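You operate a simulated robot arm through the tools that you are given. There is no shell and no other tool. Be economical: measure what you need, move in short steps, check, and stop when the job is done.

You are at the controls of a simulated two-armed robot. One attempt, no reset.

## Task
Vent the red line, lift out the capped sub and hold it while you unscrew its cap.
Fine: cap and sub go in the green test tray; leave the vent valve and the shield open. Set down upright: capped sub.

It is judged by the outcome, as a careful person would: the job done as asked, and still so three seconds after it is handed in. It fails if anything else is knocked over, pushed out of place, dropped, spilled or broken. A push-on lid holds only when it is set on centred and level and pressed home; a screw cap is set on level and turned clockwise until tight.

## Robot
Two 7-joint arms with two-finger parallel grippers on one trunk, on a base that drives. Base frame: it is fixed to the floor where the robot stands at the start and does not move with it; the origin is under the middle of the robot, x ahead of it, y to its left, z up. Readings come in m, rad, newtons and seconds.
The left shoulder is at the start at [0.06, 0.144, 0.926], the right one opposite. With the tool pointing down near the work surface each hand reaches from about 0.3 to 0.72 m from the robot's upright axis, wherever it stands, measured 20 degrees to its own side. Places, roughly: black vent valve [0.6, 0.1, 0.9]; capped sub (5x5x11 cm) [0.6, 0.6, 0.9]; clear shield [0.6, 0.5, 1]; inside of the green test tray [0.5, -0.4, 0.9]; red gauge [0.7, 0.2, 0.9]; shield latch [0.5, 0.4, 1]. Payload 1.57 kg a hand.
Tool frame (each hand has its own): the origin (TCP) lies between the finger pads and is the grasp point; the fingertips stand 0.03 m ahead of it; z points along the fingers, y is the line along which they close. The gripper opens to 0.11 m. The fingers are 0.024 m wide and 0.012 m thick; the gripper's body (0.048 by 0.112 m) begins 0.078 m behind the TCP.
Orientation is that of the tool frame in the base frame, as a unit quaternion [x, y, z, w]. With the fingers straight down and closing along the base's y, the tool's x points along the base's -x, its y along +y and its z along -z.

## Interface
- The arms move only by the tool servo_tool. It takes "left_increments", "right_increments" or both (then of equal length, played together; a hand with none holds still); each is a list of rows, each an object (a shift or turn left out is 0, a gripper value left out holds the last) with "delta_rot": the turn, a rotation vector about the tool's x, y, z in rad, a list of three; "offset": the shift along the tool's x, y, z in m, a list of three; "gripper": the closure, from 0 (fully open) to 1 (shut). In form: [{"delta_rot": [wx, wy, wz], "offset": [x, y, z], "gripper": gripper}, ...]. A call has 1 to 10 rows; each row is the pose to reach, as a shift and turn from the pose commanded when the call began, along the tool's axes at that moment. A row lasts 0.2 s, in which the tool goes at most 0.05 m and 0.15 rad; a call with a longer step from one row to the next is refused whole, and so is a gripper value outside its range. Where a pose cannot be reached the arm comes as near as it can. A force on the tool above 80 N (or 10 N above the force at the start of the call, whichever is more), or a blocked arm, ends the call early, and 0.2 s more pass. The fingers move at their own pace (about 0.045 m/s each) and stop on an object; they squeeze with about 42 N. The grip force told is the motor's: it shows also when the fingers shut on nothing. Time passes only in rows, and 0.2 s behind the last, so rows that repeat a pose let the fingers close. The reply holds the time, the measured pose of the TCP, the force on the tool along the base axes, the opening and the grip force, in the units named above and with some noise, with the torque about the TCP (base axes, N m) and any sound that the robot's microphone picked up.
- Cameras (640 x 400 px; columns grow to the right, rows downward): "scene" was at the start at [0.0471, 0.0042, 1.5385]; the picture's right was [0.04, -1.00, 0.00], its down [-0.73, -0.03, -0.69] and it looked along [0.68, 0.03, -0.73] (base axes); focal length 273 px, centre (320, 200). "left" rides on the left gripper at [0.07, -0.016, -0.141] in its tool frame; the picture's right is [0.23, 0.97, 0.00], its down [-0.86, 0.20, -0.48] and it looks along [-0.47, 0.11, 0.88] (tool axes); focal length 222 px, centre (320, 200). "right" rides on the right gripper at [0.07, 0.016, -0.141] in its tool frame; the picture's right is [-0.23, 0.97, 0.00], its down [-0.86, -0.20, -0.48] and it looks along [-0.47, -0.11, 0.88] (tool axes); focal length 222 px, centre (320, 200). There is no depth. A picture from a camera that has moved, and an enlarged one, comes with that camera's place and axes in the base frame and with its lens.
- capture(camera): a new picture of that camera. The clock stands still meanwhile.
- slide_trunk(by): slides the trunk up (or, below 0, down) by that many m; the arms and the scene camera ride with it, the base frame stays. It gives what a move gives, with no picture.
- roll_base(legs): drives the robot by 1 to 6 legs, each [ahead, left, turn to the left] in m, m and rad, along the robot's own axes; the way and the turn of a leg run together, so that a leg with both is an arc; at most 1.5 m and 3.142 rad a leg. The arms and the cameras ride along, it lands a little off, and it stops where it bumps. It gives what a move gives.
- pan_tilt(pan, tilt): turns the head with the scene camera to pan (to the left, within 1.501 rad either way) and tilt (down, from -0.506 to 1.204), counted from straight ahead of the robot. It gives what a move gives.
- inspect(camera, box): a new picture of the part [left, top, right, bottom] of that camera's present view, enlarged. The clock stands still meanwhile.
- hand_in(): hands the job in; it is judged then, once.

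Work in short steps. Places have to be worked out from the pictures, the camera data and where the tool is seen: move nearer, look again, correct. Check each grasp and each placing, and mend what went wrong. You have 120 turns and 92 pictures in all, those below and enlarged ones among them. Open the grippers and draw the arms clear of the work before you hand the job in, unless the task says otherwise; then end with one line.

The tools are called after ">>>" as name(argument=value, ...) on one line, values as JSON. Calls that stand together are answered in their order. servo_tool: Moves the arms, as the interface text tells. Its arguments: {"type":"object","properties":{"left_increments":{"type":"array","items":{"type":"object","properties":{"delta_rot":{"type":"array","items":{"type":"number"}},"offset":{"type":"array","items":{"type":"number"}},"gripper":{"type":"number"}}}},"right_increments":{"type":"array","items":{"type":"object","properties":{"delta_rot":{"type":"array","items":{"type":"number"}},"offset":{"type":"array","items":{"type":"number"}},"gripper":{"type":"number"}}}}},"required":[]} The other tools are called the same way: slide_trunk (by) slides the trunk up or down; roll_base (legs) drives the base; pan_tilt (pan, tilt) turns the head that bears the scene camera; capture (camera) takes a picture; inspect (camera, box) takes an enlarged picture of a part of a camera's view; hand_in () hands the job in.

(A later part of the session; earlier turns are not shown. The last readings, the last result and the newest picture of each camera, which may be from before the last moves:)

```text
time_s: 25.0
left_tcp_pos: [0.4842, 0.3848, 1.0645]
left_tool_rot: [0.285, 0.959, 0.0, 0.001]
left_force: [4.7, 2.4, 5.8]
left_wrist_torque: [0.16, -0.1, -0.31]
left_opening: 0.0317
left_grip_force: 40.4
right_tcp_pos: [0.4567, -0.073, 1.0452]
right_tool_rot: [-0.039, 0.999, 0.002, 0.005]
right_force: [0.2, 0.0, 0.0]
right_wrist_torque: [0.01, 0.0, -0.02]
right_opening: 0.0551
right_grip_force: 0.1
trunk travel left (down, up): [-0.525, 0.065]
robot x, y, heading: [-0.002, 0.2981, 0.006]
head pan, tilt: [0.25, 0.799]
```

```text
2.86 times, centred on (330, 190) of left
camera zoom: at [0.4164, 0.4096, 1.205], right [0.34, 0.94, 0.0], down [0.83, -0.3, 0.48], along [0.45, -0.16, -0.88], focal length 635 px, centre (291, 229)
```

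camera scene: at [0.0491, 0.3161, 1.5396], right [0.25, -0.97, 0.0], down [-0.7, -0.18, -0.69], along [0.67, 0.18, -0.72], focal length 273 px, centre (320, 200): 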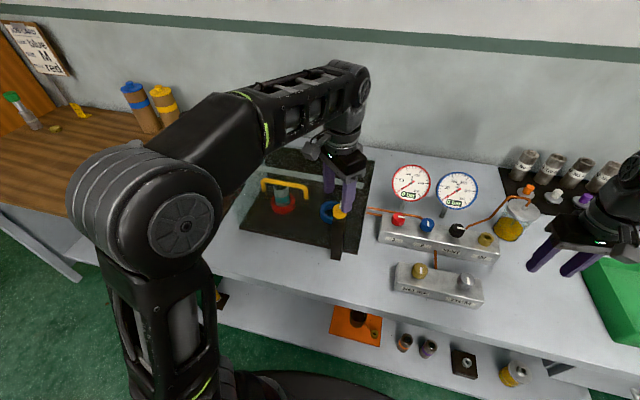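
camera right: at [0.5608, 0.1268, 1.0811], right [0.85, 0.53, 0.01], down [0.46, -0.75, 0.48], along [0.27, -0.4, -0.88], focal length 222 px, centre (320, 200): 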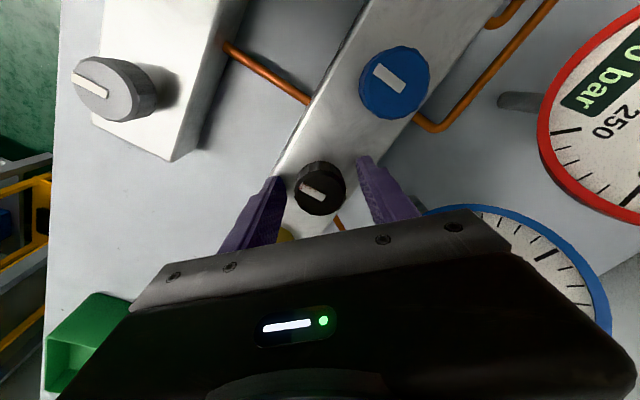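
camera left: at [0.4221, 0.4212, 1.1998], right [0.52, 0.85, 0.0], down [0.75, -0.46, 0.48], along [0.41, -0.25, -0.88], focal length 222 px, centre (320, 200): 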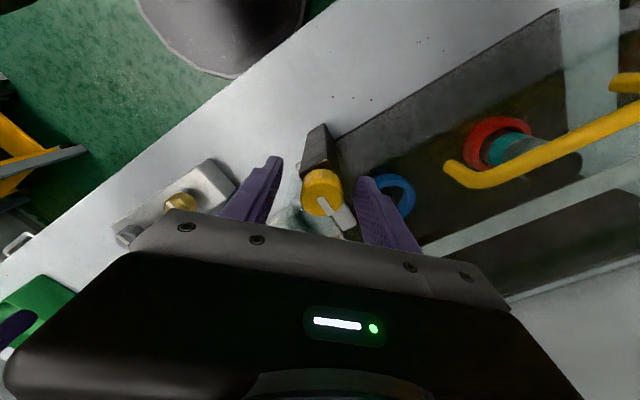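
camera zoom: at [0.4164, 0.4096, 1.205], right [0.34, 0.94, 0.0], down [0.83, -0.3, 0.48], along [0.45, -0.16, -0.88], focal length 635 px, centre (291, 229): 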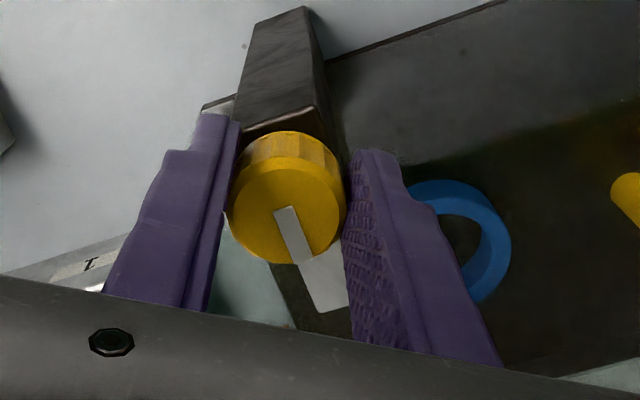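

No strong resistance; keep turning CCW and check whether the tab follows.

>>> servo_tool(left_increments=[{"delta_rot": [0, 0, -0.13]}, {"delta_rot": [0, 0, -0.26]}, {"delta_rot": [0, 0, -0.39]}, {"delta_rot": [0, 0, -0.5]}])

>>> inspect(camera="left", box=[220, 120, 440, 260])

```text
time_s: 26.0
left_tcp_pos: [0.4826, 0.3817, 1.0632]
left_tool_rot: [0.038, 0.999, -0.001, -0.001]
left_force: [-7.8, -14.7, 0.5]
left_wrist_torque: [0.03, 0.11, -0.27]
left_opening: 0.0315
left_grip_force: 40.3
right_tcp_pos: [0.4554, -0.0761, 1.0455]
right_tool_rot: [-0.038, 0.999, 0.002, 0.005]
right_force: [0.0, 0.7, 0.6]
right_wrist_torque: [0.02, 0.01, 0.0]
right_opening: 0.0546
right_grip_force: 0.1
trunk travel left (down, up): [-0.525, 0.065]
robot x, y, heading: [-0.0001, 0.2971, 0.009]
head pan, tilt: [0.25, 0.799]
```

```text
2.86 times, centred on (330, 190) of left
camera zoom: at [0.4116, 0.3716, 1.204], right [-0.15, 0.99, 0.0], down [0.87, 0.13, 0.48], along [0.47, 0.07, -0.88], focal length 635 px, centre (291, 229)
```

zoom: 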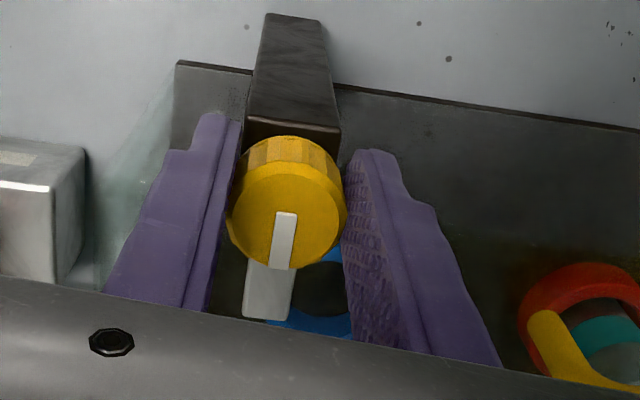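

The knob slipped, tab still points back: CCW is its stop. Re-grip at −45° and turn clockwise.

>>> servo_tool(left_increments=[{"gripper": 0.55}, {"gripper": 0.55}, {"delta_rot": [0, 0, -0.14]}, {"delta_rot": [0, 0, -0.28]}, {"delta_rot": [0, 0, -0.42]}, {"delta_rot": [0, 0, -0.56]}, {"delta_rot": [0, 0, -0.7]}, {"delta_rot": [0, 0, -0.82]}, {"delta_rot": [0, 0, -0.82], "gripper": 1}, {"delta_rot": [0, 0, -0.82], "gripper": 1}])

>>> servo_tool(left_increments=[{"delta_rot": [0, 0, 0], "gripper": 1}, {"delta_rot": [0, 0, 0.1]}, {"delta_rot": [0, 0, 0.2]}, {"delta_rot": [0, 0, 0.3]}, {"delta_rot": [0, 0, 0.4]}])

>>> inspect(camera="left", box=[220, 120, 440, 260])

```text
time_s: 28.2
left_tcp_pos: [0.4871, 0.3793, 1.063]
left_tool_rot: [-0.362, 0.932, -0.001, 0.001]
left_force: [13.7, -21.7, 0.5]
left_wrist_torque: [-0.18, -0.24, -0.07]
left_opening: 0.0312
left_grip_force: 20.0
right_tcp_pos: [0.4573, -0.0769, 1.0444]
right_tool_rot: [-0.037, 0.999, 0.003, 0.004]
right_force: [-0.4, -0.4, 0.3]
right_wrist_torque: [-0.01, -0.01, 0.0]
right_opening: 0.0549
right_grip_force: 0.1
trunk travel left (down, up): [-0.525, 0.065]
robot x, y, heading: [-0.0017, 0.2958, 0.009]
head pan, tilt: [0.25, 0.799]
```

```text
time_s: 29.4
left_tcp_pos: [0.4858, 0.3809, 1.0633]
left_tool_rot: [-0.17, 0.986, -0.002, 0.0]
left_force: [18.5, -27.9, 11.1]
left_wrist_torque: [-0.5, 0.61, -0.12]
left_opening: 0.0312
left_grip_force: 40.0
right_tcp_pos: [0.4582, -0.0767, 1.0446]
right_tool_rot: [-0.037, 0.999, 0.003, 0.004]
right_force: [-0.2, 0.1, -0.6]
right_wrist_torque: [0.02, -0.02, 0.04]
right_opening: 0.0549
right_grip_force: 0.1
trunk travel left (down, up): [-0.525, 0.065]
robot x, y, heading: [0.0034, 0.2996, 0.008]
head pan, tilt: [0.25, 0.799]
```

```text
2.86 times, centred on (330, 190) of left
camera zoom: at [0.4253, 0.3427, 1.2042], right [-0.54, 0.84, 0.0], down [0.74, 0.48, 0.48], along [0.4, 0.25, -0.88], focal length 635 px, centre (291, 229)
```

zoom: 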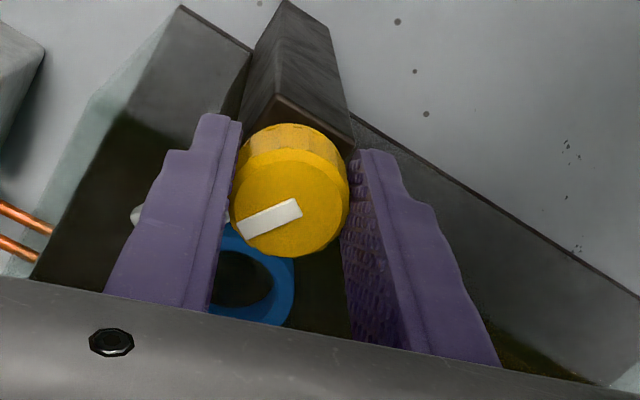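

It turns clockwise: tab now ~40° toward −y. Continue to about 90°.

>>> servo_tool(left_increments=[{"delta_rot": [0, 0, 0.13]}, {"delta_rot": [0, 0, 0.26]}, {"delta_rot": [0, 0, 0.39]}, {"delta_rot": [0, 0, 0.52]}, {"delta_rot": [0, 0, 0.65]}, {"delta_rot": [0, 0, 0.78]}, {"delta_rot": [0, 0, 0.9]}])

>>> inspect(camera="left", box=[220, 120, 440, 260])

```text
time_s: 31.0
left_tcp_pos: [0.4853, 0.383, 1.0645]
left_tool_rot: [0.277, 0.961, -0.001, 0.0]
left_force: [15.1, -19.0, 13.7]
left_wrist_torque: [-0.51, 0.08, -0.04]
left_opening: 0.0311
left_grip_force: 40.0
right_tcp_pos: [0.4583, -0.0756, 1.0448]
right_tool_rot: [-0.038, 0.999, 0.002, 0.004]
right_force: [0.1, 0.2, 0.2]
right_wrist_torque: [-0.03, 0.01, 0.02]
right_opening: 0.055
right_grip_force: 0.0
trunk travel left (down, up): [-0.525, 0.065]
robot x, y, heading: [-0.0023, 0.2986, 0.008]
head pan, tilt: [0.25, 0.799]
```

```text
2.86 times, centred on (330, 190) of left
camera zoom: at [0.4178, 0.4069, 1.2039], right [0.32, 0.95, 0.0], down [0.83, -0.28, 0.48], along [0.45, -0.16, -0.88], focal length 635 px, centre (291, 229)
```

zoom: 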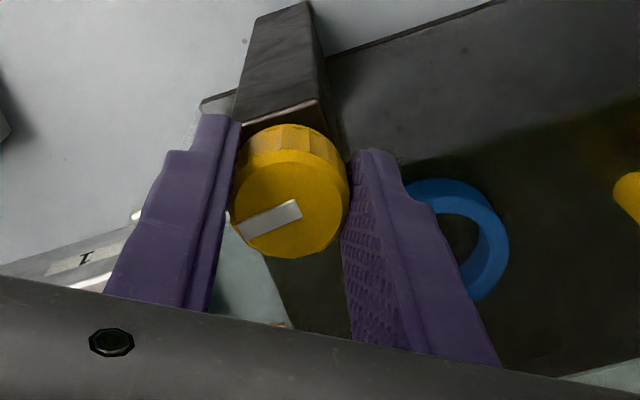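

Latch tab now points to −y (released). Open, lift off, and raise the trunk for more reach.

>>> servo_tool(left_increments=[{"gripper": 0.5}, {"gripper": 0.4}, {"gripper": 0.4, "offset": [0, 0, -0.02]}, {"offset": [0, 0, -0.035]}])

>>> slide_trunk(by=0.065)

>>> servo_tool(left_increments=[{"offset": [0.005, 0.02, -0.01], "delta_rot": [0, 0, 0.12]}, {"offset": [0.01, 0.04, -0.01], "delta_rot": [0, 0, 0.24]}, {"offset": [0.016, 0.065, -0.01], "delta_rot": [0, 0, 0.36]}, {"offset": [0.022, 0.09, -0.01], "delta_rot": [0, 0, 0.48]}, {"offset": [0.03, 0.115, -0.01], "delta_rot": [0, 0, 0.6]}, {"offset": [0.036, 0.14, -0.01], "delta_rot": [0, 0, 0.74]}, {"offset": [0.042, 0.17, -0.01], "delta_rot": [0, 0, 0.88]}, {"offset": [0.042, 0.17, -0.01], "delta_rot": [0, 0, 1.01]}])

>>> capture(camera="left")

>>> capture(camera="scene")

```text
time_s: 32.0
left_tcp_pos: [0.4853, 0.3885, 1.0976]
left_tool_rot: [0.275, 0.962, 0.0, -0.001]
left_force: [-0.2, -0.1, 0.1]
left_wrist_torque: [0.0, 0.0, -0.01]
left_opening: 0.0663
left_grip_force: 0.1
right_tcp_pos: [0.4568, -0.0741, 1.0462]
right_tool_rot: [-0.038, 0.999, 0.001, 0.005]
right_force: [0.3, -0.2, 0.2]
right_wrist_torque: [-0.01, 0.01, -0.04]
right_opening: 0.055
right_grip_force: 0.1
trunk travel left (down, up): [-0.525, 0.065]
robot x, y, heading: [-0.002, 0.2957, 0.004]
head pan, tilt: [0.25, 0.799]
```

```text
time_s: 33.0
left_tcp_pos: [0.4861, 0.3866, 1.1626]
left_tool_rot: [0.275, 0.961, -0.001, 0.001]
left_force: [0.2, -0.6, 0.0]
left_wrist_torque: [0.0, 0.01, -0.04]
left_opening: 0.066
left_grip_force: 0.0
right_tcp_pos: [0.4557, -0.0749, 1.1107]
right_tool_rot: [-0.038, 0.999, 0.001, 0.006]
right_force: [0.7, 1.4, -0.3]
right_wrist_torque: [0.0, -0.04, 0.03]
right_opening: 0.0553
right_grip_force: 0.0
trunk travel left (down, up): [-0.59, 0.0]
robot x, y, heading: [-0.0005, 0.2937, 0.007]
head pan, tilt: [0.25, 0.799]
```

```text
time_s: 34.8
left_tcp_pos: [0.5255, 0.5509, 1.1599]
left_tool_rot: [0.707, 0.708, 0.004, 0.002]
left_force: [0.3, 0.2, -0.2]
left_wrist_torque: [0.01, 0.01, 0.02]
left_opening: 0.0662
left_grip_force: 0.1
left hand out of reach, approached as far as the arm can: row 4, 5, 6, 7, 8
right_tcp_pos: [0.4574, -0.075, 1.1113]
right_tool_rot: [-0.038, 0.999, 0.001, 0.006]
right_force: [-0.2, -0.3, 0.2]
right_wrist_torque: [-0.02, -0.01, 0.02]
right_opening: 0.0549
right_grip_force: 0.2
trunk travel left (down, up): [-0.59, 0.0]
robot x, y, heading: [-0.0009, 0.2987, 0.009]
head pan, tilt: [0.25, 0.799]
```

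```text
51 pictures are left
camera left: at [0.5078, 0.6201, 1.3003], right [0.97, 0.23, 0.01], down [0.2, -0.86, 0.48], along [0.12, -0.46, -0.88], focal length 222 px, centre (320, 200)
```

left: 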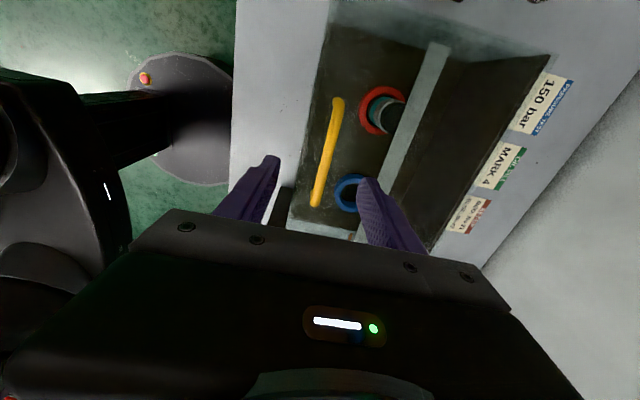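

```text
50 pictures are left
camera scene: at [0.0442, 0.3173, 1.6048], right [0.25, -0.97, 0.0], down [-0.69, -0.18, -0.7], along [0.67, 0.18, -0.72], focal length 273 px, centre (320, 200)
```

scene: 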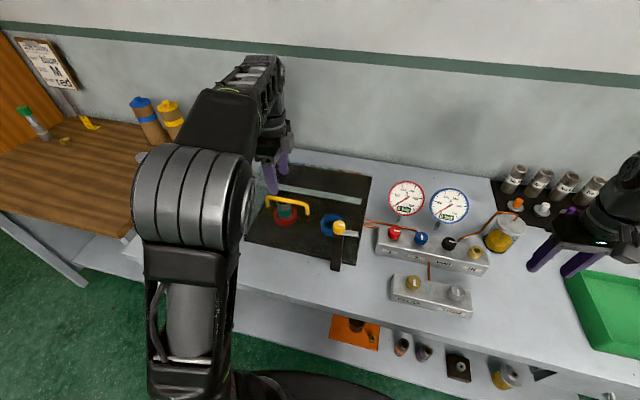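

Handle bar located: x≈0.536, y 0.478–0.607, z≈1.045. Descend over it, fingers either side, stopping short of the sheet.

>>> servo_tool(left_increments=[{"offset": [-0.006, 0.0105, 0.03]}, {"offset": [-0.006, 0.0105, 0.06]}, {"offset": [-0.006, 0.0105, 0.085]}, {"offset": [-0.006, 0.0105, 0.1]}, {"offset": [-0.006, 0.0105, 0.1]}])

>>> inspect(camera="scene", box=[220, 120, 400, 280])

>>> capture(camera="left")

```text
time_s: 36.0
left_tcp_pos: [0.5348, 0.5444, 1.0566]
left_tool_rot: [0.706, 0.708, 0.0, 0.0]
left_force: [-0.8, 0.1, -0.2]
left_wrist_torque: [0.02, 0.02, 0.01]
left_opening: 0.0662
left_grip_force: 0.2
right_tcp_pos: [0.4564, -0.0737, 1.1109]
right_tool_rot: [-0.039, 0.999, 0.001, 0.005]
right_force: [-0.5, -0.5, 0.1]
right_wrist_torque: [0.01, -0.01, 0.01]
right_opening: 0.0549
right_grip_force: 0.1
trunk travel left (down, up): [-0.59, 0.0]
robot x, y, heading: [-0.0, 0.2984, 0.009]
head pan, tilt: [0.25, 0.799]
```

```text
2.50 times, centred on (310, 200) of scene
camera zoom: at [0.0442, 0.3177, 1.6048], right [0.25, -0.97, 0.0], down [-0.69, -0.18, -0.7], along [0.67, 0.18, -0.72], focal length 682 px, centre (345, 200)
```

zoom: 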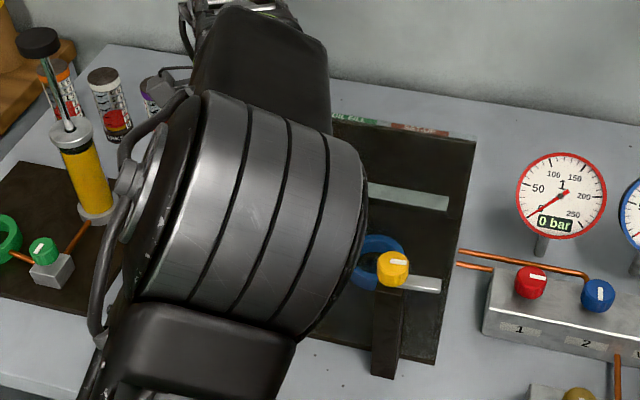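

```text
48 pictures are left
camera left: at [0.5189, 0.6144, 1.1976], right [0.97, 0.23, 0.0], down [0.2, -0.85, 0.48], along [0.11, -0.47, -0.88], focal length 222 px, centre (320, 200)
```

left: 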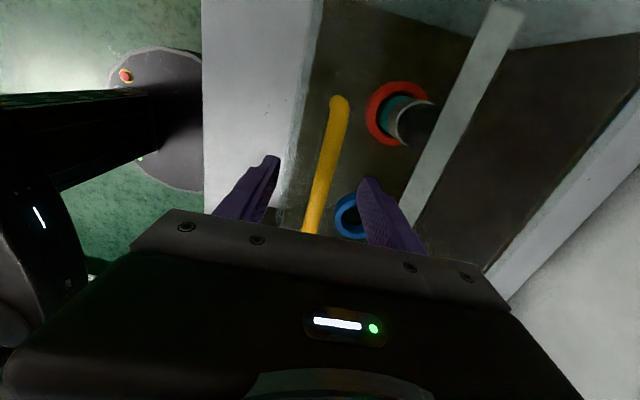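

Bar lies between the fingers. Close and lift a test 2 cm.

>>> servo_tool(left_increments=[{"gripper": 1}, {"gripper": 1}, {"gripper": 1}, {"gripper": 1}, {"gripper": 1}])

>>> servo_tool(left_increments=[{"offset": [0, 0, -0.01]}, {"offset": [0, 0, -0.02]}, {"offset": [0, 0.002, -0.03]}])

>>> capture(camera="left")

```text
time_s: 37.2
left_tcp_pos: [0.5359, 0.545, 1.0579]
left_tool_rot: [0.705, 0.709, -0.001, 0.0]
left_force: [-4.3, 0.0, -1.5]
left_wrist_torque: [-0.09, 0.07, -0.22]
left_opening: 0.012
left_grip_force: 29.1
right_tcp_pos: [0.4563, -0.0737, 1.1108]
right_tool_rot: [-0.039, 0.999, 0.001, 0.005]
right_force: [0.1, 0.4, 0.3]
right_wrist_torque: [-0.01, -0.04, 0.0]
right_opening: 0.0547
right_grip_force: 0.0
trunk travel left (down, up): [-0.59, 0.0]
robot x, y, heading: [-0.0029, 0.2955, 0.011]
head pan, tilt: [0.25, 0.799]
```

```text
time_s: 38.0
left_tcp_pos: [0.5376, 0.5456, 1.0861]
left_tool_rot: [0.706, 0.709, -0.001, -0.001]
left_force: [-2.8, 0.6, -24.1]
left_wrist_torque: [-0.12, 0.03, -0.45]
left_opening: 0.012
left_grip_force: 29.1
right_tcp_pos: [0.457, -0.0735, 1.1113]
right_tool_rot: [-0.039, 0.999, 0.001, 0.005]
right_force: [0.2, 1.7, 0.2]
right_wrist_torque: [0.0, 0.0, 0.0]
right_opening: 0.055
right_grip_force: 0.1
trunk travel left (down, up): [-0.59, 0.0]
robot x, y, heading: [-0.0022, 0.2975, 0.007]
head pan, tilt: [0.25, 0.799]
```

```text
47 pictures are left
camera left: at [0.5216, 0.6153, 1.2271], right [0.97, 0.23, 0.0], down [0.2, -0.85, 0.48], along [0.11, -0.47, -0.88], focal length 222 px, centre (320, 200)
```

left: 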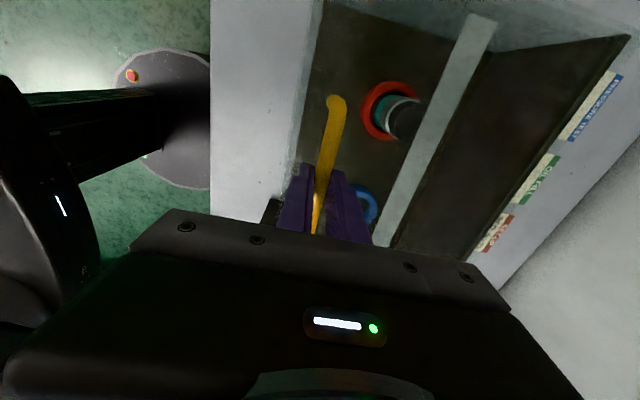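

It rises with modest force; the hinge is at the back. Follow the arc upward, leaning the hand back slightly for reach.

>>> servo_tool(left_increments=[{"offset": [0, 0.006, -0.014], "delta_rot": [-0.05, 0, 0]}, {"offset": [0, 0.0134, -0.029], "delta_rot": [-0.1, 0, 0]}, {"offset": [0, 0.02, -0.043], "delta_rot": [-0.15, 0, 0]}, {"offset": [0, 0.028, -0.057], "delta_rot": [-0.2, 0, 0]}, {"offset": [0, 0.034, -0.066], "delta_rot": [-0.25, 0, 0]}, {"offset": [0, 0.04, -0.074], "delta_rot": [-0.3, 0, 0]}, {"offset": [0, 0.046, -0.082], "delta_rot": [-0.35, 0, 0]}])

>>> capture(camera="scene")

>>> capture(camera="left")

```text
time_s: 39.6
left_tcp_pos: [0.5824, 0.5442, 1.1732]
left_tool_rot: [0.695, 0.697, 0.125, 0.124]
left_force: [-21.9, 4.5, 15.7]
left_wrist_torque: [0.01, 0.18, -0.77]
left_opening: 0.0121
left_grip_force: 28.7
right_tcp_pos: [0.4525, -0.0743, 1.1122]
right_tool_rot: [-0.039, 0.999, 0.001, 0.007]
right_force: [-0.6, 0.1, 0.7]
right_wrist_torque: [0.02, 0.01, 0.0]
right_opening: 0.055
right_grip_force: 0.0
trunk travel left (down, up): [-0.59, 0.0]
robot x, y, heading: [-0.0001, 0.2952, 0.009]
head pan, tilt: [0.25, 0.799]
```

```text
46 pictures are left
camera scene: at [0.0391, 0.3178, 1.605], right [0.25, -0.97, 0.0], down [-0.69, -0.18, -0.7], along [0.68, 0.18, -0.71], focal length 273 px, centre (320, 200)
```

scene: 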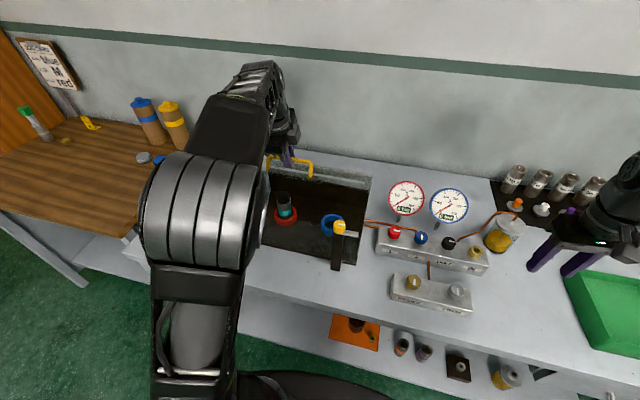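

```text
45 pictures are left
camera left: at [0.5174, 0.6142, 1.299], right [0.91, 0.23, 0.34], down [0.02, -0.85, 0.52], along [0.41, -0.47, -0.79], focal length 222 px, centre (320, 200)
```

left: 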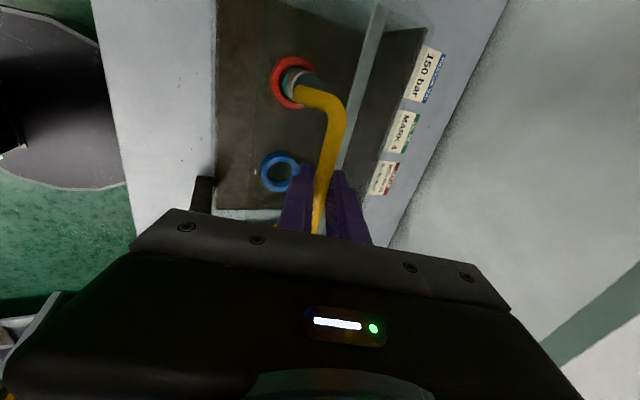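

The lid is nearly force-balanced tangentially; hinge ≈(0.755, 1.02). Continue along the slightly larger arc and see how far the arm reaches.

>>> servo_tool(left_increments=[{"offset": [0, 0.012, -0.008]}, {"offset": [0, 0.028, -0.015]}, {"offset": [0, 0.044, -0.02]}, {"offset": [0, 0.059, -0.025]}])

>>> capture(camera="left")

```text
time_s: 40.6
left_tcp_pos: [0.6264, 0.545, 1.2121]
left_tool_rot: [0.695, 0.697, 0.124, 0.123]
left_force: [2.0, 2.1, -6.8]
left_wrist_torque: [1.07, -0.06, -0.34]
left_opening: 0.0121
left_grip_force: 29.0
left hand out of reach, approached as far as the arm can: row 4
right_tcp_pos: [0.4565, -0.0735, 1.1109]
right_tool_rot: [-0.039, 0.999, 0.001, 0.004]
right_force: [0.4, -0.6, 1.2]
right_wrist_torque: [-0.03, -0.01, 0.01]
right_opening: 0.0551
right_grip_force: 0.1
trunk travel left (down, up): [-0.59, 0.0]
robot x, y, heading: [-0.0029, 0.2956, 0.005]
head pan, tilt: [0.25, 0.799]
```

```text
44 pictures are left
camera left: at [0.5628, 0.6136, 1.3378], right [0.91, 0.23, 0.33], down [0.03, -0.86, 0.52], along [0.4, -0.46, -0.79], focal length 222 px, centre (320, 200)
```

left: 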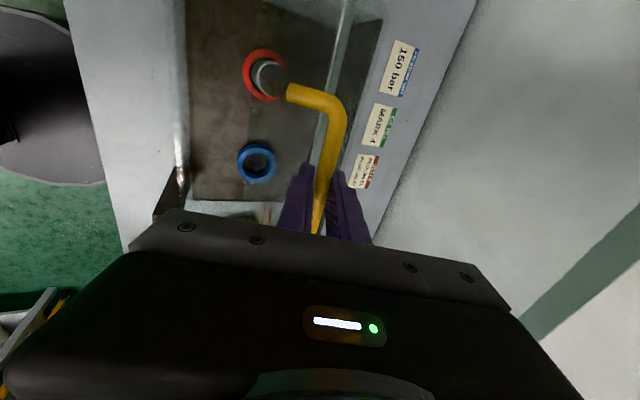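

Arm at its limit with the lid ~50° open and almost no load. Test gently whether the lid stays: open the fingers slightly (front finger still catches the bar).

>>> servo_tool(left_increments=[{"gripper": 0.7}, {"gripper": 0.7}, {"gripper": 0.7}])

>>> capture(camera="left")

```text
time_s: 41.4
left_tcp_pos: [0.6245, 0.5436, 1.2135]
left_tool_rot: [0.695, 0.697, 0.124, 0.123]
left_force: [-2.1, -1.5, -1.4]
left_wrist_torque: [-0.02, 0.04, -0.02]
left_opening: 0.0352
left_grip_force: 0.8
right_tcp_pos: [0.4552, -0.0752, 1.111]
right_tool_rot: [-0.038, 0.999, 0.002, 0.005]
right_force: [-0.9, -0.1, 0.0]
right_wrist_torque: [0.01, -0.02, 0.01]
right_opening: 0.055
right_grip_force: 0.1
trunk travel left (down, up): [-0.59, 0.0]
robot x, y, heading: [0.0012, 0.2928, 0.008]
head pan, tilt: [0.25, 0.799]
```

```text
43 pictures are left
camera left: at [0.5612, 0.6123, 1.3391], right [0.91, 0.23, 0.33], down [0.03, -0.85, 0.52], along [0.4, -0.46, -0.79], focal length 222 px, centre (320, 200)
```

left: 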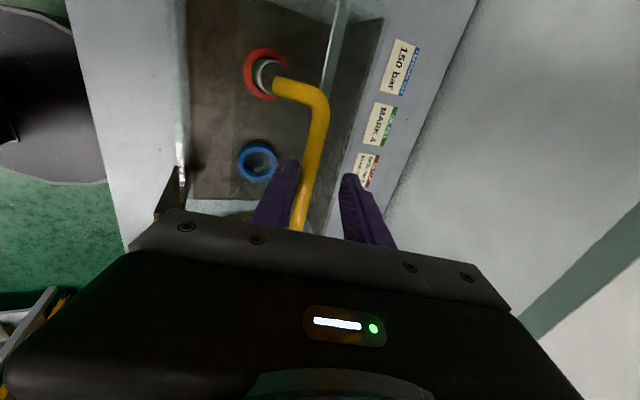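

The lid drops lightly onto the front finger, so it must pass vertical. The right hand, pointing forward, can push the underside up and over; first pitch the right hand to horizontal while sliding left at z≈1.15.

>>> servo_tool(right_increments=[{"offset": [0, 0.02, -0.006], "delta_rot": [0, -0.15, 0], "gripper": 1}, {"offset": [0, 0.045, -0.012], "delta_rot": [0, -0.3, 0]}, {"offset": [0, 0.07, -0.018], "delta_rot": [0, -0.45, 0]}, {"offset": [0, 0.1, -0.024], "delta_rot": [0, -0.6, 0]}, {"offset": [0, 0.13, -0.03], "delta_rot": [0, -0.75, 0]}, {"offset": [0, 0.16, -0.036], "delta_rot": [0, -0.9, 0]}, {"offset": [0, 0.19, -0.042], "delta_rot": [0, -1.05, 0]}, {"offset": [0, 0.22, -0.048], "delta_rot": [0, -1.2, 0]}, {"offset": [0, 0.25, -0.054], "delta_rot": [0, -1.35, 0]}, {"offset": [0, 0.28, -0.06], "delta_rot": [0, -1.5, 0]}])

>>> capture(camera="scene")

```text
time_s: 43.6
left_tcp_pos: [0.6244, 0.5447, 1.2118]
left_tool_rot: [0.695, 0.698, 0.122, 0.123]
left_force: [-2.0, 0.7, -1.3]
left_wrist_torque: [0.02, 0.04, -0.03]
left_opening: 0.0353
left_grip_force: 1.5
right_tcp_pos: [0.4936, 0.2847, 1.1915]
right_tool_rot: [0.036, 0.763, 0.174, 0.622]
right_force: [-0.9, -0.8, 0.3]
right_wrist_torque: [0.03, 0.0, 0.02]
right_opening: 0.0
right_grip_force: 21.5
right hand out of reach, approached as far as the arm can: row 6, 7, 8, 9, 10
trunk travel left (down, up): [-0.59, 0.0]
robot x, y, heading: [-0.0046, 0.2961, 0.004]
head pan, tilt: [0.25, 0.799]
stopped in row 10 (right hand): the arm was blocked; the commanded pose is now the measured one
```

```text
42 pictures are left
camera scene: at [0.0439, 0.3179, 1.6048], right [0.25, -0.97, 0.0], down [-0.69, -0.18, -0.7], along [0.67, 0.18, -0.72], focal length 273 px, centre (320, 200)
```

scene: 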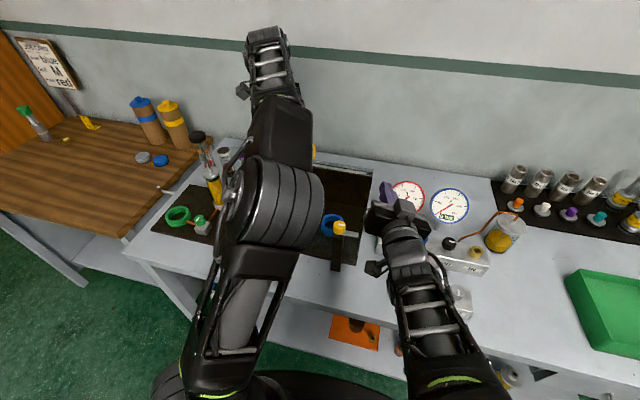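

The right hand ended nearly horizontal (pointing forward, slightly left) — usable. Move it to just under the raised lid, between the latch post and the left hand.

>>> servo_tool(right_increments=[{"offset": [0.012, 0.033, 0.023]}, {"offset": [0.024, 0.065, 0.046]}, {"offset": [0.036, 0.098, 0.069]}, {"offset": [0.048, 0.13, 0.0915]}])

>>> capture(camera="right")

```text
time_s: 44.4
left_tcp_pos: [0.6241, 0.5437, 1.2117]
left_tool_rot: [0.695, 0.698, 0.123, 0.123]
left_force: [-2.8, 0.4, -1.1]
left_wrist_torque: [-0.01, 0.02, 0.0]
left_opening: 0.0354
left_grip_force: 1.9
right_tcp_pos: [0.5214, 0.3773, 1.2018]
right_tool_rot: [0.084, 0.762, 0.249, 0.592]
right_force: [0.1, -0.1, -0.1]
right_wrist_torque: [0.0, 0.0, -0.04]
right_opening: 0.0002
right_grip_force: 21.6
trunk travel left (down, up): [-0.59, 0.0]
robot x, y, heading: [0.0007, 0.2966, 0.009]
head pan, tilt: [0.25, 0.799]
stopped in row 3 (right hand): the arm was blocked; the commanded pose is now the measured one
```

```text
41 pictures are left
camera right: at [0.3661, 0.382, 1.1745], right [-0.1, 0.74, 0.66], down [-0.17, -0.67, 0.72], along [0.98, -0.05, 0.19], focal length 222 px, centre (320, 200)
```

right: 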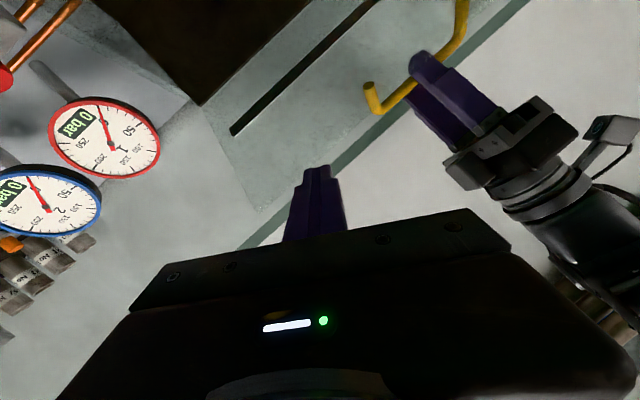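

Fingertips are just beneath the lid's edge. Lower 3 cm, then push forward in small steps.

>>> servo_tool(right_increments=[{"offset": [0.0258, -0.0144, 0.005]}, {"offset": [0.017, -0.02, 0.033]}, {"offset": [0.009, -0.024, 0.0616]}, {"offset": [0.0, -0.029, 0.09]}])

>>> capture(camera="right")

```text
time_s: 45.3
left_tcp_pos: [0.6379, 0.544, 1.2189]
left_tool_rot: [0.693, 0.693, 0.146, 0.136]
left_force: [1.7, -1.4, 5.2]
left_wrist_torque: [-0.13, 0.07, 0.01]
left_opening: 0.0302
left_grip_force: 0.1
right_tcp_pos: [0.5908, 0.3805, 1.1677]
right_tool_rot: [0.081, 0.768, 0.248, 0.586]
right_force: [-6.9, -1.6, -0.5]
right_wrist_torque: [0.02, -0.12, 0.08]
right_opening: 0.0001
right_grip_force: 21.5
trunk travel left (down, up): [-0.59, 0.0]
robot x, y, heading: [-0.0019, 0.2979, 0.009]
head pan, tilt: [0.25, 0.799]
stopped in row 4 (left hand): the force on the tool passed its limit (the readings are from after the stop); the commanded pose is now the measured one
```

```text
40 pictures are left
camera right: at [0.4348, 0.3821, 1.1412], right [-0.1, 0.75, 0.66], down [-0.16, -0.66, 0.73], along [0.98, -0.03, 0.18], focal length 222 px, centre (320, 200)
```

right: 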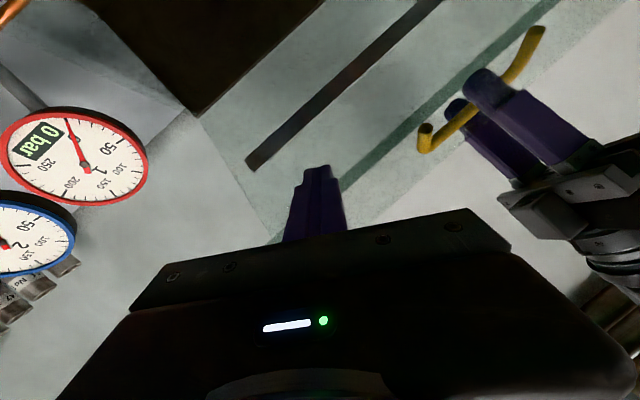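

The right fingertips now support the lid. Slide the left hand up and out along the lid's plane.

>>> servo_tool(left_increments=[{"offset": [0, -0.003, -0.015]}, {"offset": [0, -0.007, -0.03]}, {"offset": [0, -0.014, -0.055]}])

>>> capture(camera="right")

```text
time_s: 46.1
left_tcp_pos: [0.6035, 0.546, 1.2651]
left_tool_rot: [0.693, 0.693, 0.145, 0.135]
left_force: [0.3, 0.8, 0.6]
left_wrist_torque: [-0.01, 0.03, 0.02]
left_opening: 0.0332
left_grip_force: 0.1
right_tcp_pos: [0.5908, 0.3792, 1.1671]
right_tool_rot: [0.079, 0.766, 0.248, 0.587]
right_force: [-3.2, -1.3, -0.7]
right_wrist_torque: [0.01, -0.03, 0.02]
right_opening: 0.0001
right_grip_force: 21.1
trunk travel left (down, up): [-0.59, 0.0]
robot x, y, heading: [0.0001, 0.2956, 0.006]
head pan, tilt: [0.25, 0.799]
```

```text
39 pictures are left
camera right: at [0.4342, 0.3819, 1.1423], right [-0.1, 0.75, 0.66], down [-0.16, -0.66, 0.73], along [0.98, -0.04, 0.19], focal length 222 px, centre (320, 200)
```

right: 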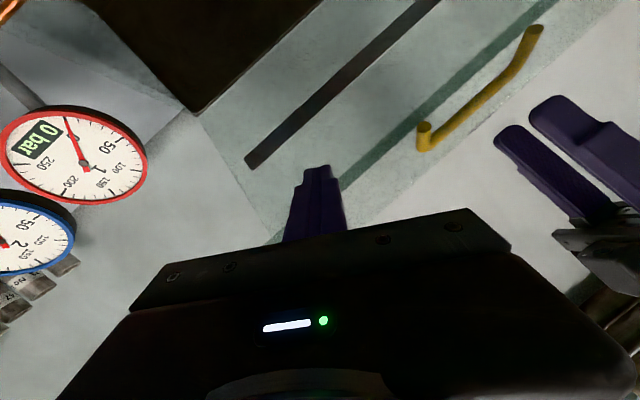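

Left is clear of the handle. Pull the left hand back out of the lid's sweep, then push the lid with the right.

>>> servo_tool(left_increments=[{"offset": [0.012, -0.032, -0.02]}, {"offset": [0.025, -0.065, -0.04]}, {"offset": [0.037, -0.098, -0.06]}, {"offset": [0.05, -0.13, -0.077]}])

>>> servo_tool(right_increments=[{"offset": [-0.014, -0.002, 0.027]}, {"offset": [-0.028, -0.004, 0.054]}, {"offset": [-0.042, -0.007, 0.081]}, {"offset": [-0.056, -0.009, 0.108]}, {"offset": [-0.07, -0.011, 0.135]}])

>>> capture(camera="right")

>>> capture(camera="scene")

```text
time_s: 47.1
left_tcp_pos: [0.4521, 0.5952, 1.2875]
left_tool_rot: [0.693, 0.693, 0.145, 0.135]
left_force: [0.8, 0.4, 0.3]
left_wrist_torque: [-0.04, 0.01, -0.02]
left_opening: 0.0333
left_grip_force: 0.1
right_tcp_pos: [0.5903, 0.3786, 1.1683]
right_tool_rot: [0.079, 0.766, 0.248, 0.587]
right_force: [-3.4, -0.4, 0.9]
right_wrist_torque: [0.01, 0.01, 0.02]
right_opening: 0.0
right_grip_force: 21.2
trunk travel left (down, up): [-0.59, 0.0]
robot x, y, heading: [-0.0023, 0.2974, 0.006]
head pan, tilt: [0.25, 0.799]
```

```text
time_s: 48.3
left_tcp_pos: [0.4554, 0.5939, 1.2862]
left_tool_rot: [0.694, 0.692, 0.146, 0.135]
left_force: [0.8, -0.3, -1.2]
left_wrist_torque: [0.02, -0.03, 0.0]
left_opening: 0.0331
left_grip_force: 0.1
right_tcp_pos: [0.7401, 0.3787, 1.1983]
right_tool_rot: [0.08, 0.767, 0.249, 0.586]
right_force: [1.0, -0.1, 0.6]
right_wrist_torque: [0.0, -0.01, 0.0]
right_opening: 0.0001
right_grip_force: 21.2
trunk travel left (down, up): [-0.59, 0.0]
robot x, y, heading: [-0.0001, 0.2972, 0.002]
head pan, tilt: [0.25, 0.799]
```

```text
38 pictures are left
camera right: at [0.585, 0.3815, 1.1722], right [-0.1, 0.75, 0.66], down [-0.16, -0.66, 0.73], along [0.98, -0.04, 0.18], focal length 222 px, centre (320, 200)
```

right: 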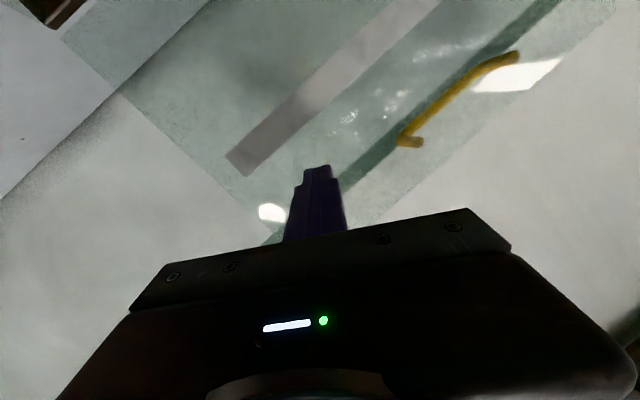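

```text
37 pictures are left
camera scene: at [0.0447, 0.3176, 1.6048], right [0.25, -0.97, 0.0], down [-0.69, -0.18, -0.7], along [0.67, 0.18, -0.72], focal length 273 px, centre (320, 200)
```

scene: 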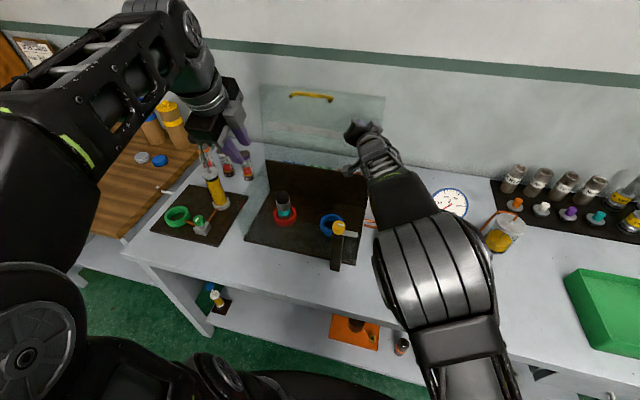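

Lid looks upright. Draw the right hand back 12 cm and check that it stays.

>>> servo_tool(right_increments=[{"offset": [0.009, 0.005, -0.028]}, {"offset": [0.018, 0.01, -0.056]}, {"offset": [0.027, 0.015, -0.084]}, {"offset": [0.0356, 0.02, -0.1126]}, {"offset": [0.05, 0.0, -0.15]}])

>>> capture(camera="scene")

```text
time_s: 49.5
left_tcp_pos: [0.452, 0.5921, 1.2876]
left_tool_rot: [0.693, 0.693, 0.146, 0.135]
left_force: [0.2, 0.0, 0.0]
left_wrist_torque: [0.02, 0.0, 0.01]
left_opening: 0.0331
left_grip_force: 0.1
right_tcp_pos: [0.5844, 0.3547, 1.1795]
right_tool_rot: [0.08, 0.766, 0.249, 0.587]
right_force: [-0.6, -0.4, 0.8]
right_wrist_torque: [-0.01, -0.04, 0.0]
right_opening: 0.0
right_grip_force: 21.0
trunk travel left (down, up): [-0.59, 0.0]
robot x, y, heading: [-0.0023, 0.2996, 0.001]
head pan, tilt: [0.25, 0.799]
```

```text
36 pictures are left
camera scene: at [0.0428, 0.3168, 1.6049], right [0.25, -0.97, 0.0], down [-0.69, -0.18, -0.7], along [0.68, 0.18, -0.72], focal length 273 px, centre (320, 200)
```

scene: 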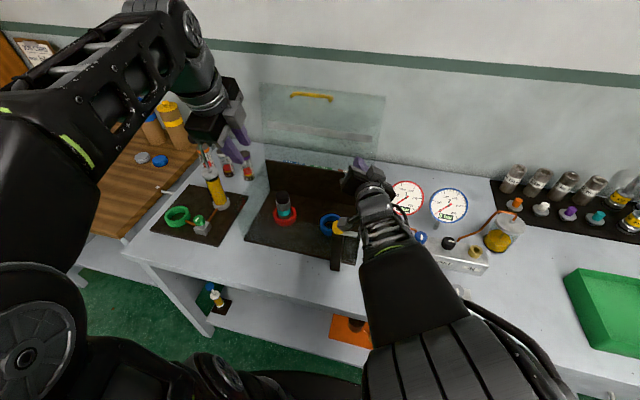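

The shield stays open. Retract the right hand and return it to tool-down well to the right.

>>> servo_tool(right_increments=[{"offset": [-0.0056, -0.025, -0.0212], "delta_rot": [0.054, 0.1275, -0.0174]}, {"offset": [-0.0112, -0.05, -0.0424], "delta_rot": [0.108, 0.255, -0.0348]}, {"offset": [-0.0168, -0.075, -0.0636], "delta_rot": [0.162, 0.3825, -0.0522]}, {"offset": [-0.0224, -0.1, -0.0848], "delta_rot": [0.216, 0.51, -0.0696]}, {"offset": [-0.028, -0.125, -0.106], "delta_rot": [0.27, 0.6375, -0.087]}, {"offset": [-0.0336, -0.15, -0.1272], "delta_rot": [0.325, 0.765, -0.104]}, {"offset": [-0.0392, -0.175, -0.1484], "delta_rot": [0.379, 0.8925, -0.122]}, {"offset": [-0.0448, -0.2, -0.1696], "delta_rot": [0.433, 1.02, -0.139]}, {"offset": [-0.0504, -0.225, -0.1908], "delta_rot": [0.487, 1.1475, -0.157]}, {"offset": [-0.056, -0.25, -0.212], "delta_rot": [0.541, 1.275, -0.174], "gripper": 0}])

>>> inspect(camera="scene", box=[230, 150, 390, 270])

```text
time_s: 51.7
left_tcp_pos: [0.4534, 0.5943, 1.2859]
left_tool_rot: [0.693, 0.693, 0.146, 0.135]
left_force: [0.1, -0.8, 0.0]
left_wrist_torque: [0.04, 0.01, -0.02]
left_opening: 0.0329
left_grip_force: 0.0
right_tcp_pos: [0.4429, 0.0573, 1.1523]
right_tool_rot: [0.0, 1.0, -0.001, -0.002]
right_force: [0.7, -0.3, 0.3]
right_wrist_torque: [0.01, 0.03, -0.01]
right_opening: 0.0319
right_grip_force: 0.1
trunk travel left (down, up): [-0.59, 0.0]
robot x, y, heading: [0.0011, 0.2957, 0.004]
head pan, tilt: [0.25, 0.799]
```

```text
3.33 times, centred on (310, 210) of scene
camera zoom: at [0.0442, 0.3172, 1.6048], right [0.25, -0.97, 0.0], down [-0.69, -0.18, -0.7], along [0.67, 0.18, -0.72], focal length 910 px, centre (353, 167)
```

zoom: 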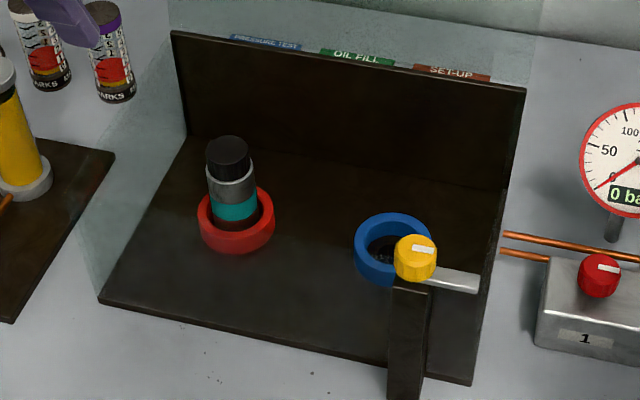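

Sub stands at about (0.607, 0.593), black cap z≈0.966–0.996, body below. I'll turn the left hand to a forward, 57°-pitched pose so the right hand can later work the cap from above.

>>> servo_tool(left_increments=[{"offset": [0, -0.007, 0.008], "delta_rot": [-0.038, -0.04, -0.127], "gripper": 0.2}, {"offset": [0, -0.014, 0.016], "delta_rot": [-0.077, -0.08, -0.254]}, {"offset": [0, -0.021, 0.024], "delta_rot": [-0.115, -0.12, -0.381]}, {"offset": [0, -0.028, 0.032], "delta_rot": [-0.153, -0.16, -0.508]}, {"offset": [0, -0.035, 0.04], "delta_rot": [-0.191, -0.2, -0.635]}, {"offset": [0, -0.042, 0.048], "delta_rot": [-0.23, -0.24, -0.7625]}, {"offset": [0, -0.048, 0.056], "delta_rot": [-0.268, -0.28, -0.89]}, {"offset": [0, -0.054, 0.064], "delta_rot": [-0.306, -0.32, -1.017]}, {"offset": [0, -0.06, 0.072], "delta_rot": [-0.344, -0.36, -1.144]}, {"offset": [0, -0.067, 0.08], "delta_rot": [-0.383, -0.4, -1.271]}])

>>> servo_tool(left_increments=[{"delta_rot": [-0.038, -0.04, -0.127]}, {"delta_rot": [-0.0765, -0.08, -0.254]}])

>>> capture(camera="scene")

```text
time_s: 53.9
left_tcp_pos: [0.4219, 0.5952, 1.1882]
left_tool_rot: [0.13, 0.888, 0.027, 0.44]
left_force: [-0.9, -0.4, 0.3]
left_wrist_torque: [-0.01, -0.01, 0.04]
left_opening: 0.0882
left_grip_force: 0.0
right_tcp_pos: [0.4441, 0.0586, 1.1532]
right_tool_rot: [-0.001, 1.0, -0.001, 0.0]
right_force: [-0.4, 0.7, 0.4]
right_wrist_torque: [0.0, -0.02, 0.01]
right_opening: 0.1098
right_grip_force: 0.2
trunk travel left (down, up): [-0.59, 0.0]
robot x, y, heading: [-0.0039, 0.2968, 0.004]
head pan, tilt: [0.25, 0.799]
```

```text
time_s: 54.5
left_tcp_pos: [0.4218, 0.5957, 1.1875]
left_tool_rot: [0.0, 0.877, -0.001, 0.48]
left_force: [0.5, -0.1, -0.5]
left_wrist_torque: [0.01, -0.01, -0.01]
left_opening: 0.088
left_grip_force: 0.2
right_tcp_pos: [0.4441, 0.0587, 1.1518]
right_tool_rot: [0.001, 1.0, -0.001, -0.001]
right_force: [0.6, 0.1, -0.2]
right_wrist_torque: [0.0, 0.03, -0.02]
right_opening: 0.1101
right_grip_force: 0.1
trunk travel left (down, up): [-0.59, 0.0]
robot x, y, heading: [0.0027, 0.2974, 0.004]
head pan, tilt: [0.25, 0.799]
```

```text
34 pictures are left
camera scene: at [0.0438, 0.3175, 1.6048], right [0.25, -0.97, 0.0], down [-0.69, -0.18, -0.7], along [0.67, 0.18, -0.72], focal length 273 px, centre (320, 200)
```

scene: 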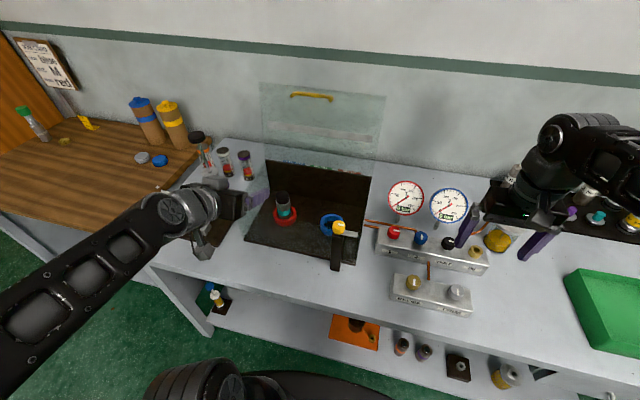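

Move to the pre-grasp point in front of the sub.

>>> servo_tool(left_increments=[{"offset": [0.021, 0, 0.037]}, {"offset": [0.041, 0, 0.074]}, {"offset": [0.062, -0.001, 0.111]}, {"offset": [0.082, -0.002, 0.148]}, {"offset": [0.103, -0.003, 0.186]}])

>>> capture(camera="left")

>>> inspect(camera="scene", box=[210, 150, 350, 270])

```text
time_s: 55.7
left_tcp_pos: [0.517, 0.594, 1.0249]
left_tool_rot: [0.001, 0.873, 0.0, 0.487]
left_force: [1.5, 0.3, 0.8]
left_wrist_torque: [0.01, 0.15, 0.0]
left_opening: 0.0885
left_grip_force: 0.1
left hand out of reach, approached as far as the arm can: row 1, 2, 3
right_tcp_pos: [0.4439, 0.0586, 1.1524]
right_tool_rot: [0.001, 1.0, -0.002, -0.001]
right_force: [0.1, -0.1, -0.2]
right_wrist_torque: [-0.02, -0.01, -0.02]
right_opening: 0.1099
right_grip_force: 0.1
trunk travel left (down, up): [-0.59, 0.0]
robot x, y, heading: [-0.0011, 0.2974, 0.002]
head pan, tilt: [0.25, 0.799]
stopped in row 5 (left hand): the force on the tool passed its limit (the readings are from after the stop); the commanded pose is now the measured one
```

```text
33 pictures are left
camera left: at [0.3596, 0.5772, 1.0378], right [-0.12, 0.97, -0.19], down [0.04, 0.2, 0.98], along [0.99, 0.11, -0.06], focal length 222 px, centre (320, 200)
```

left: 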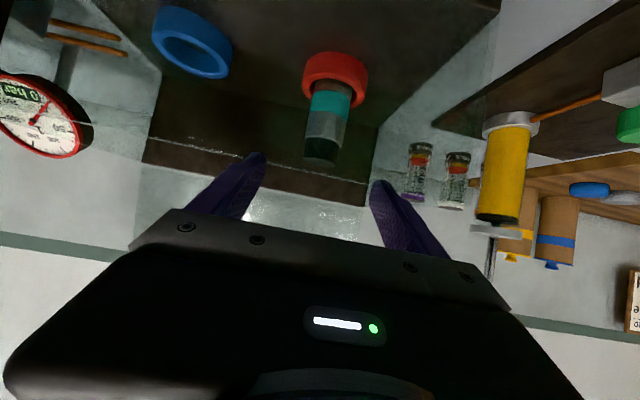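

```text
3.33 times, centred on (280, 210) of scene
camera zoom: at [0.0448, 0.3179, 1.6047], right [0.25, -0.97, 0.0], down [-0.69, -0.18, -0.7], along [0.67, 0.18, -0.72], focal length 910 px, centre (453, 167)
```

zoom: 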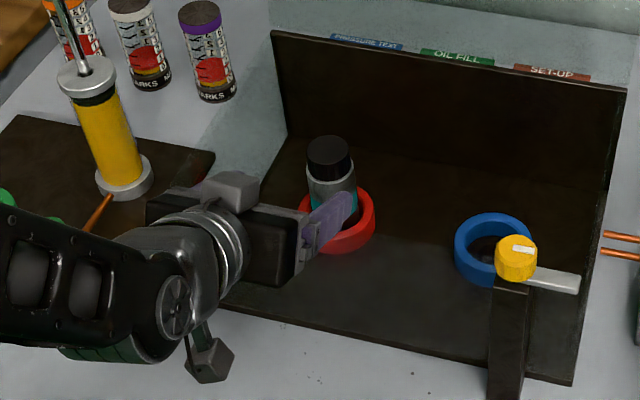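

The stop seems a transient from the reach limit (force now ~1 N). Align on the approach line first.

>>> servo_tool(left_increments=[{"offset": [0.015, 0, 0]}, {"offset": [0.03, 0, 0]}, {"offset": [0.03, 0, 0.03]}, {"offset": [0.03, 0, 0.06]}, {"offset": [0.03, 0, 0.06]}])

>>> inspect(camera="scene", box=[210, 150, 350, 270])

>>> capture(camera="left")

```text
time_s: 56.2
left_tcp_pos: [0.5183, 0.5948, 1.0235]
left_tool_rot: [0.0, 0.857, 0.001, 0.515]
left_force: [0.4, -1.5, 11.4]
left_wrist_torque: [-0.64, 0.0, -0.1]
left_opening: 0.0899
left_grip_force: 1.1
right_tcp_pos: [0.4419, 0.0593, 1.1532]
right_tool_rot: [0.0, 1.0, -0.001, 0.0]
right_force: [0.9, 0.0, 0.1]
right_wrist_torque: [-0.01, 0.0, -0.04]
right_opening: 0.1098
right_grip_force: 0.1
trunk travel left (down, up): [-0.59, 0.0]
robot x, y, heading: [0.0012, 0.2973, 0.008]
head pan, tilt: [0.25, 0.799]
stopped in row 2 (left hand): the force on the tool passed its limit (the readings are from after the stop); the commanded pose is now the measured one
```

```text
3.33 times, centred on (280, 210) of scene
camera zoom: at [0.0431, 0.3182, 1.6043], right [0.25, -0.97, 0.0], down [-0.69, -0.18, -0.7], along [0.68, 0.18, -0.72], focal length 910 px, centre (453, 167)
```

zoom: 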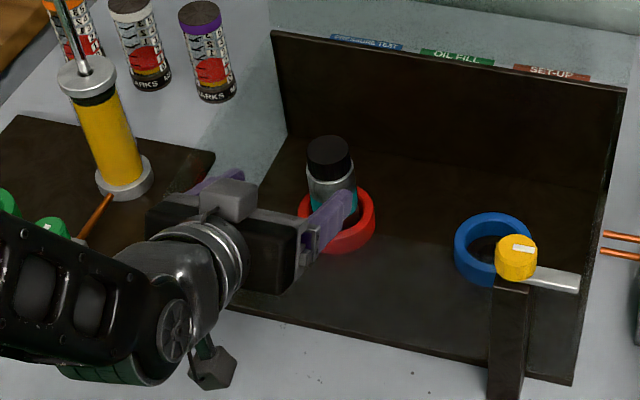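

```text
30 pictures are left
camera left: at [0.36, 0.5779, 1.0268], right [-0.11, 0.97, -0.2], down [-0.02, 0.2, 0.98], along [0.99, 0.11, 0.0], focal length 222 px, centre (320, 200)
```

left: 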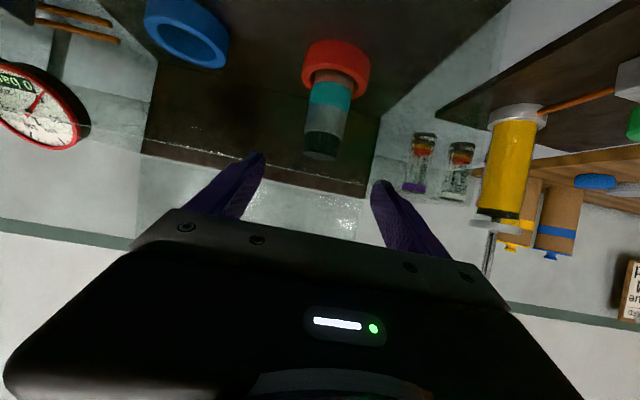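

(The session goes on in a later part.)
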